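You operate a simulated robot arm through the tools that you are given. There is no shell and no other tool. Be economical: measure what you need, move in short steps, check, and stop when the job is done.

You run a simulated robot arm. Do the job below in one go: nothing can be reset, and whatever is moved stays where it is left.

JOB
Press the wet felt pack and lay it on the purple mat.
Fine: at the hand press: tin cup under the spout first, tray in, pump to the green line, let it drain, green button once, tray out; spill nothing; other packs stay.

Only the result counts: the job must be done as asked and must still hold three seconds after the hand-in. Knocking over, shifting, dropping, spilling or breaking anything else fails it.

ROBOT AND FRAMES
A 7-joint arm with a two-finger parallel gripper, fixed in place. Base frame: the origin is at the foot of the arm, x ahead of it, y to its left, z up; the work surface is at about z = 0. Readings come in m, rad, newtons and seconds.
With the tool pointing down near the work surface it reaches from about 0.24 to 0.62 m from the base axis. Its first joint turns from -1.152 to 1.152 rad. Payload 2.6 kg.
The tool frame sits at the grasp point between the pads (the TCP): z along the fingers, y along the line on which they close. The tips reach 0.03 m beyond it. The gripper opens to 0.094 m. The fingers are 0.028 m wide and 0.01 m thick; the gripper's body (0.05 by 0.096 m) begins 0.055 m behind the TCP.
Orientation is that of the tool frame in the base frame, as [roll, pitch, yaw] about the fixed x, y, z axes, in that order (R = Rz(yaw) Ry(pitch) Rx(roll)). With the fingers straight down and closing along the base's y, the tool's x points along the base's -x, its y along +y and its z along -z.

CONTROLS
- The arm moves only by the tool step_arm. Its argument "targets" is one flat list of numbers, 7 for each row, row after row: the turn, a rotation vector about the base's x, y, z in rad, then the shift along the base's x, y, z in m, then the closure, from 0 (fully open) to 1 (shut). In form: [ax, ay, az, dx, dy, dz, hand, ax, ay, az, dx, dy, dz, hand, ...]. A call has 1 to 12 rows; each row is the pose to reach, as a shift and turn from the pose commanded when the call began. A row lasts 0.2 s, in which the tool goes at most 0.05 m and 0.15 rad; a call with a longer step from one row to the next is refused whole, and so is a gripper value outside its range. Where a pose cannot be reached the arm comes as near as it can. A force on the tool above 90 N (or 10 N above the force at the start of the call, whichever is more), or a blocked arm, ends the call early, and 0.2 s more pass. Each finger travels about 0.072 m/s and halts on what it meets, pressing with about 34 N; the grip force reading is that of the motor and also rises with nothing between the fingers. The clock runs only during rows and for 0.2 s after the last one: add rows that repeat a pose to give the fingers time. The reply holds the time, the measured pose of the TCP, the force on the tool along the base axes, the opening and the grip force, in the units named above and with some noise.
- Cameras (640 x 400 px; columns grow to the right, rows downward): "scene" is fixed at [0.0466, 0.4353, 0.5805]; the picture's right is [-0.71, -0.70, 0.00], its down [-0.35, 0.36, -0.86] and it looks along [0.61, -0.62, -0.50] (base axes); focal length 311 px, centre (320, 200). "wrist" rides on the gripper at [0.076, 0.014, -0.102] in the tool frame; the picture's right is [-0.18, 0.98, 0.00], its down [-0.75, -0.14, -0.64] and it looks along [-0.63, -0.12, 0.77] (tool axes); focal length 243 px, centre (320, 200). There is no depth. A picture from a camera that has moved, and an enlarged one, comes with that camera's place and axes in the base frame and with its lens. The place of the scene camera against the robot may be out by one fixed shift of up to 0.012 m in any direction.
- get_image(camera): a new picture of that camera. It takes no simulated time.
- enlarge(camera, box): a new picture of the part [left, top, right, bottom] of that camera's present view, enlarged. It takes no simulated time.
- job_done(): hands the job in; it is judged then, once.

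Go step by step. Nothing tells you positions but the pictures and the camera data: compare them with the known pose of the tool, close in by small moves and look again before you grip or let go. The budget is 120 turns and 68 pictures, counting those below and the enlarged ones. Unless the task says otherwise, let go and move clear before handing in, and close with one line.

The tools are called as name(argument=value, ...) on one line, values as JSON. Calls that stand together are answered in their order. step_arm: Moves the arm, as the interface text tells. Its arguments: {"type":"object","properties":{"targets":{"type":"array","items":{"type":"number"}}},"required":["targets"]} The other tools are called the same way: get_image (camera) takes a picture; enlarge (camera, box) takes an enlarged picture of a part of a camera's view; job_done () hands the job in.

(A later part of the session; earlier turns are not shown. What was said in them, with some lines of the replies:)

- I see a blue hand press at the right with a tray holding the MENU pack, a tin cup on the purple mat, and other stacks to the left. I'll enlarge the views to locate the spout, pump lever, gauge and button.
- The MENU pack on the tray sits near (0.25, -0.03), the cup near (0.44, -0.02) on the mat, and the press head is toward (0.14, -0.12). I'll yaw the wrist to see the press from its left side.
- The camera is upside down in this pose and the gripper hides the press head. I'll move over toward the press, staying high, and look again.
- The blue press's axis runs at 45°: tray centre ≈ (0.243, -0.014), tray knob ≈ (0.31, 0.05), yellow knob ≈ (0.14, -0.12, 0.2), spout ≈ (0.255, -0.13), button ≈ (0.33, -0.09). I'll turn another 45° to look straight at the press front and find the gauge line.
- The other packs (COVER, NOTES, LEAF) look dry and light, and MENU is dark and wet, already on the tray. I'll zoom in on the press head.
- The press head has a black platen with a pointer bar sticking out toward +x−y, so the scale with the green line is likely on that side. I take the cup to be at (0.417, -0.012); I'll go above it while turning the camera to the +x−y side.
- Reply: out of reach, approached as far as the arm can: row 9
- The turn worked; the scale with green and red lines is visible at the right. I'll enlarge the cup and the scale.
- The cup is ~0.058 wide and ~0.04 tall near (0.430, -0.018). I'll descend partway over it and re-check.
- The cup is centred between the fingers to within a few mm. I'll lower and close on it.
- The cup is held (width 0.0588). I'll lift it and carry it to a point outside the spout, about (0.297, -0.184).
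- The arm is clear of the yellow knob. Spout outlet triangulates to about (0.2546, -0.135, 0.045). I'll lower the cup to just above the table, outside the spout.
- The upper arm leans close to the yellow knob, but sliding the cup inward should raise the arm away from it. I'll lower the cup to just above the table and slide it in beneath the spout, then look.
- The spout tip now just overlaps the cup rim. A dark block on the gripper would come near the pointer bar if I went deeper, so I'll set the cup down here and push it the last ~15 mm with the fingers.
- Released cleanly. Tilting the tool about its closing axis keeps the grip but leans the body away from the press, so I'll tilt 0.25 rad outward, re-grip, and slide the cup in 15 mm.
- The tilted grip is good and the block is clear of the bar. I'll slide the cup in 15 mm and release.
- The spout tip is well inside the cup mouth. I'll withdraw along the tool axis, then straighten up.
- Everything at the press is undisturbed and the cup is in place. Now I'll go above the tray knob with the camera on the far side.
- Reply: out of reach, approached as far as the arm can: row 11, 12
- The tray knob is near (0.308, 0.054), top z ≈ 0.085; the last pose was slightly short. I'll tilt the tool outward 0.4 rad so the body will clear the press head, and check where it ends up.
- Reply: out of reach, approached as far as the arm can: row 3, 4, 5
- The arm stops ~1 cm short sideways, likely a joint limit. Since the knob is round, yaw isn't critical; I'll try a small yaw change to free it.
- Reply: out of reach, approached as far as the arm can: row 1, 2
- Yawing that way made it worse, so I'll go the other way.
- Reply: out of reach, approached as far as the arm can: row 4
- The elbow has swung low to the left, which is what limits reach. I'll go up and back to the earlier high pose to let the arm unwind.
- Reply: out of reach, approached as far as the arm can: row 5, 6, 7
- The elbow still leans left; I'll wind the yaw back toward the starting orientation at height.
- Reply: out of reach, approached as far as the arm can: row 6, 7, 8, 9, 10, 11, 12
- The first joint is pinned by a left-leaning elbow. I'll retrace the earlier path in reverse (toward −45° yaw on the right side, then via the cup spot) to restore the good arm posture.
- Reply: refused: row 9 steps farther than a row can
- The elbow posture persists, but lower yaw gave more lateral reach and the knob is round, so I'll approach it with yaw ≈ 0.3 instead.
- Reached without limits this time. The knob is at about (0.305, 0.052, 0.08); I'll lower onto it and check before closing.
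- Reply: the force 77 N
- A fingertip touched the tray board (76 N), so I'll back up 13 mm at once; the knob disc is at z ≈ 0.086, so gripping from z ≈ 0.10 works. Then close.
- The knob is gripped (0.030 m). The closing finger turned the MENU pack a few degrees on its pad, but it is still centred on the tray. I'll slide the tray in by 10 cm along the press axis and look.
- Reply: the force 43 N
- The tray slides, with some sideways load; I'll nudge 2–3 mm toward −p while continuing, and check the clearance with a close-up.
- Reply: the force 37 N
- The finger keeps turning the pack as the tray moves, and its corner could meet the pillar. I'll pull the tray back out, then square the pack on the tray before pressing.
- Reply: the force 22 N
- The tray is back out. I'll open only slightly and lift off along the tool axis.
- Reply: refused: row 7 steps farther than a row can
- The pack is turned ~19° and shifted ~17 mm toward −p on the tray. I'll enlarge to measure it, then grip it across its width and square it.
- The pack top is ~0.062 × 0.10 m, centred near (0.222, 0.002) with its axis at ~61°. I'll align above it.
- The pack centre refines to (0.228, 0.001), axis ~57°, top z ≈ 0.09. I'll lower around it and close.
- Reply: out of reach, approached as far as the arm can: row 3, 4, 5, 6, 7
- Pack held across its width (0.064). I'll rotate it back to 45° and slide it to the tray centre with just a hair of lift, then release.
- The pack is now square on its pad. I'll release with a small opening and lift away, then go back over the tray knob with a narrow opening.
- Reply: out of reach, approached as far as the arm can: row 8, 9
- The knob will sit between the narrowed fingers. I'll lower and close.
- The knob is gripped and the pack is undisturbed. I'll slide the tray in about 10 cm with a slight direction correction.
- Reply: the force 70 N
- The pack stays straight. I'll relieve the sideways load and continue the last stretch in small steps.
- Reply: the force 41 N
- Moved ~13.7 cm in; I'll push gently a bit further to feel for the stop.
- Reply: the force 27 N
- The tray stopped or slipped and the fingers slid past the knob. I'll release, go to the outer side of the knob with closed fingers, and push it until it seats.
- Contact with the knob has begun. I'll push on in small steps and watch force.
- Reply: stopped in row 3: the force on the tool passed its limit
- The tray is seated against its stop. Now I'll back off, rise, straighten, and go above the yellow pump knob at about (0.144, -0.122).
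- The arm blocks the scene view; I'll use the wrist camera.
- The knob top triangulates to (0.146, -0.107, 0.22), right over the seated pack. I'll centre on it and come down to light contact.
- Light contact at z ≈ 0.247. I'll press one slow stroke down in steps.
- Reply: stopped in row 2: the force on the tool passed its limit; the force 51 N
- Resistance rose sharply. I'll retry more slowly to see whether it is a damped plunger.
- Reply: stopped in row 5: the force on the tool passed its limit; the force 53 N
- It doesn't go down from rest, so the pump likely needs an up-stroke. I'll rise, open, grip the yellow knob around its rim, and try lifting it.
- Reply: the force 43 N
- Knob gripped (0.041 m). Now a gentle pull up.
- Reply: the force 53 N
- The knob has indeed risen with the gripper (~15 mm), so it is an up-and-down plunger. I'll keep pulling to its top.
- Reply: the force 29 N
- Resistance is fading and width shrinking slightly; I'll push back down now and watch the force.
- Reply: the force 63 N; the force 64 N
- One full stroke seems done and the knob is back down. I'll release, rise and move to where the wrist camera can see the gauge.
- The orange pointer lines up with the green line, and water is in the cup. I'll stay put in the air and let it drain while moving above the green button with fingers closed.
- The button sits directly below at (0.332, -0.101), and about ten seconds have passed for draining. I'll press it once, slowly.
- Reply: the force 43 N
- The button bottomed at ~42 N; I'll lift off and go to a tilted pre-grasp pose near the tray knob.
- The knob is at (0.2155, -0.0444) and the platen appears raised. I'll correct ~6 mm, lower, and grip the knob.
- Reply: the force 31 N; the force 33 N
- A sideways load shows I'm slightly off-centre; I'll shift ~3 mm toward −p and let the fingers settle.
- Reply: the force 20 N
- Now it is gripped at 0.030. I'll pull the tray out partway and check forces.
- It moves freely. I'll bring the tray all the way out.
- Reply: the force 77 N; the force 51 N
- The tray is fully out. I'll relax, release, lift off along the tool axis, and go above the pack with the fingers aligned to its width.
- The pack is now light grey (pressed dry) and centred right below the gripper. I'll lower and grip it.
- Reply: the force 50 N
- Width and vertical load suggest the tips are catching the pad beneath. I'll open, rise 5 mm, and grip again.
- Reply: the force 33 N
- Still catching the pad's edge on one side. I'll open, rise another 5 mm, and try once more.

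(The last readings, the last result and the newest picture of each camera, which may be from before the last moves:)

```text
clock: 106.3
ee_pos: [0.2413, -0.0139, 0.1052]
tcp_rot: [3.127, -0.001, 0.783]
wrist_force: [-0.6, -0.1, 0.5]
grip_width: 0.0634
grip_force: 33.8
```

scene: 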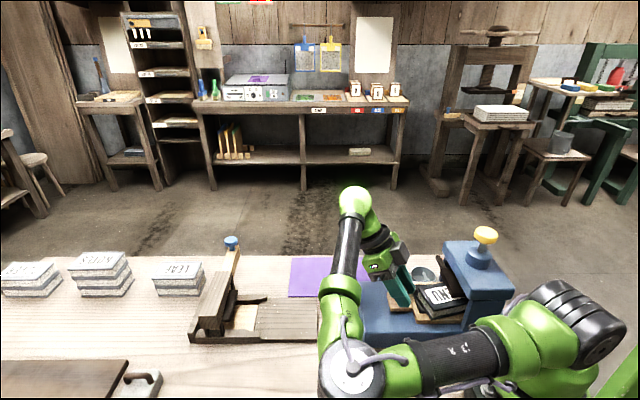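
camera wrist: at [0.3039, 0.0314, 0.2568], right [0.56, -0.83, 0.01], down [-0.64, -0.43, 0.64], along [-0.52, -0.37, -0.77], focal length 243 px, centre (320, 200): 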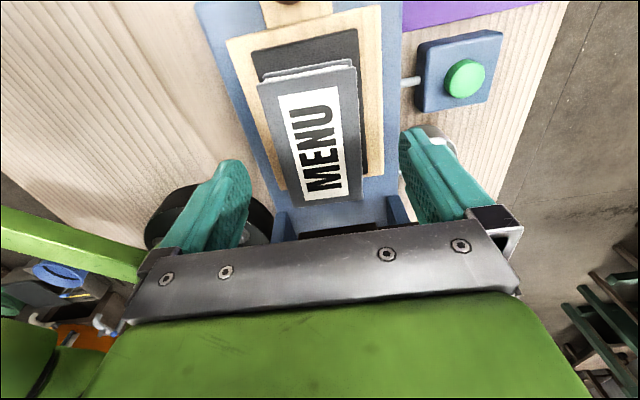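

Firm grip on the pack (0.0634) with no side load. I'll lift it and carry it over the mat centre at (0.442, -0.011).

step_arm(targets=[0, 0, 0, 0, 0, 0.02, 0.5, 0, 0, 0, 0, 0, 0.05, 0.5, 0, 0, 0, 0, 0, 0.08, 0.5, 0, 0, 0, 0.03, 0.0, 0.09, 0.5, 0, 0, 0, 0.06, 0.001, 0.09, 0.5, 0, 0, 0, 0.09, 0.001, 0.09, 0.5, 0, 0, 0, 0.12, 0.002, 0.09, 0.5, 0, 0, 0, 0.15, 0.002, 0.09, 0.5, 0, 0, 0, 0.18, 0.003, 0.09, 0.5, 0, 0, 0, 0.2, 0.003, 0.08, 0.5, 0, 0, 0, 0.2, 0.003, 0.05, 0.5])

```text
clock: 108.7
ee_pos: [0.4432, -0.0119, 0.153]
tcp_rot: [3.128, -0.002, 0.785]
wrist_force: [-0.2, -0.9, -2.0]
grip_width: 0.0614
grip_force: 33.8
```

Holding well over the mat centre. I'll lower toward it, slowing near contact.

step_arm(targets=[0, 0, 0, 0, 0, -0.04, 0.5, 0, 0, 0, 0, 0, -0.08, 0.5, 0, 0, 0, 0, 0, -0.1, 0.5, 0, 0, 0, 0, 0, -0.104, 0.5])

enlarge(camera="scene", box=[260, 200, 460, 325])

```text
clock: 109.7
ee_pos: [0.4409, -0.0107, 0.0491]
tcp_rot: [3.129, -0.001, 0.783]
wrist_force: [0.1, 0.4, -0.9]
grip_width: 0.0608
grip_force: 34.1
```

```text
3.20 times, centred on (360, 262) of scene
camera zoom: at [0.0466, 0.4353, 0.5805], right [-0.71, -0.7, 0.0], down [-0.35, 0.36, -0.86], along [0.61, -0.62, -0.5], focal length 994 px, centre (192, 0)
```

zoom: 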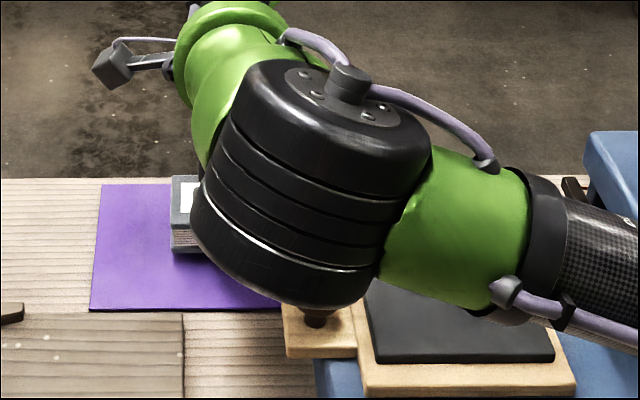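

The pack is well within the mat. With no pictures left, I'll go by force: lower the last few mm in small steps.

step_arm(targets=[0, 0, 0, 0, 0, -0.002, 0.5, 0, 0, 0, 0, 0, -0.004, 0.5, 0, 0, 0, 0, 0, -0.006, 0.5])

```text
clock: 110.5
ee_pos: [0.4414, -0.0098, 0.0436]
tcp_rot: [3.129, 0.0, 0.784]
wrist_force: [-0.3, -0.4, -1.5]
grip_width: 0.0612
grip_force: 34.2
```

step_arm(targets=[0, 0, 0, 0, 0, -0.001, 0.5, 0, 0, 0, 0, 0, -0.003, 0.5, 0, 0, 0, 0, 0, -0.004, 0.5])

```text
clock: 111.3
ee_pos: [0.44, -0.0108, 0.039]
tcp_rot: [3.131, 0.0, 0.782]
wrist_force: [-7.8, 4.3, 10.2]
grip_width: 0.0613
grip_force: 34.1
```

Contact is felt (10 N upward), so the pack rests on the mat. I'll open, then lift straight up.

step_arm(targets=[0, 0, 0, 0, 0, 0, 0.3, 0, 0, 0, 0, 0, 0, 0.12, 0, 0, 0, 0, 0, 0, 0.12, 0, 0, 0, 0, 0, 0.015, 0.12, 0, 0, 0, 0, 0, 0.04, 0.12, 0, 0, 0, 0, 0, 0.08, 0.12, 0, 0, 0, 0, 0, 0.12, 0.12, 0, 0, 0, 0, 0, 0.16, 0.12])

```text
clock: 113.1
ee_pos: [0.4408, -0.0106, 0.1984]
tcp_rot: [3.128, -0.001, 0.784]
wrist_force: [-0.5, 0.1, 0.1]
grip_width: 0.0828
grip_force: 0.0
```

The gripper is clear above the mat, the pack is pressed and laid down, and the tray is out, so I'm handing in.

job_done()

```text
The job is handed in.
```

The MENU pack is pressed and lying on the purple mat; I ran out of pictures, so I judged the final set-down by force (about 10 N of contact) rather than by sight. The gripper knocked the pack askew on the tray once before pressing; I pulled the tray back and squared it. The cup stayed under the spout, the pump was at the green line after one stroke, I let it drain about ten seconds before one press of the green button, and I saw no spills. I didn't touch the other packs.
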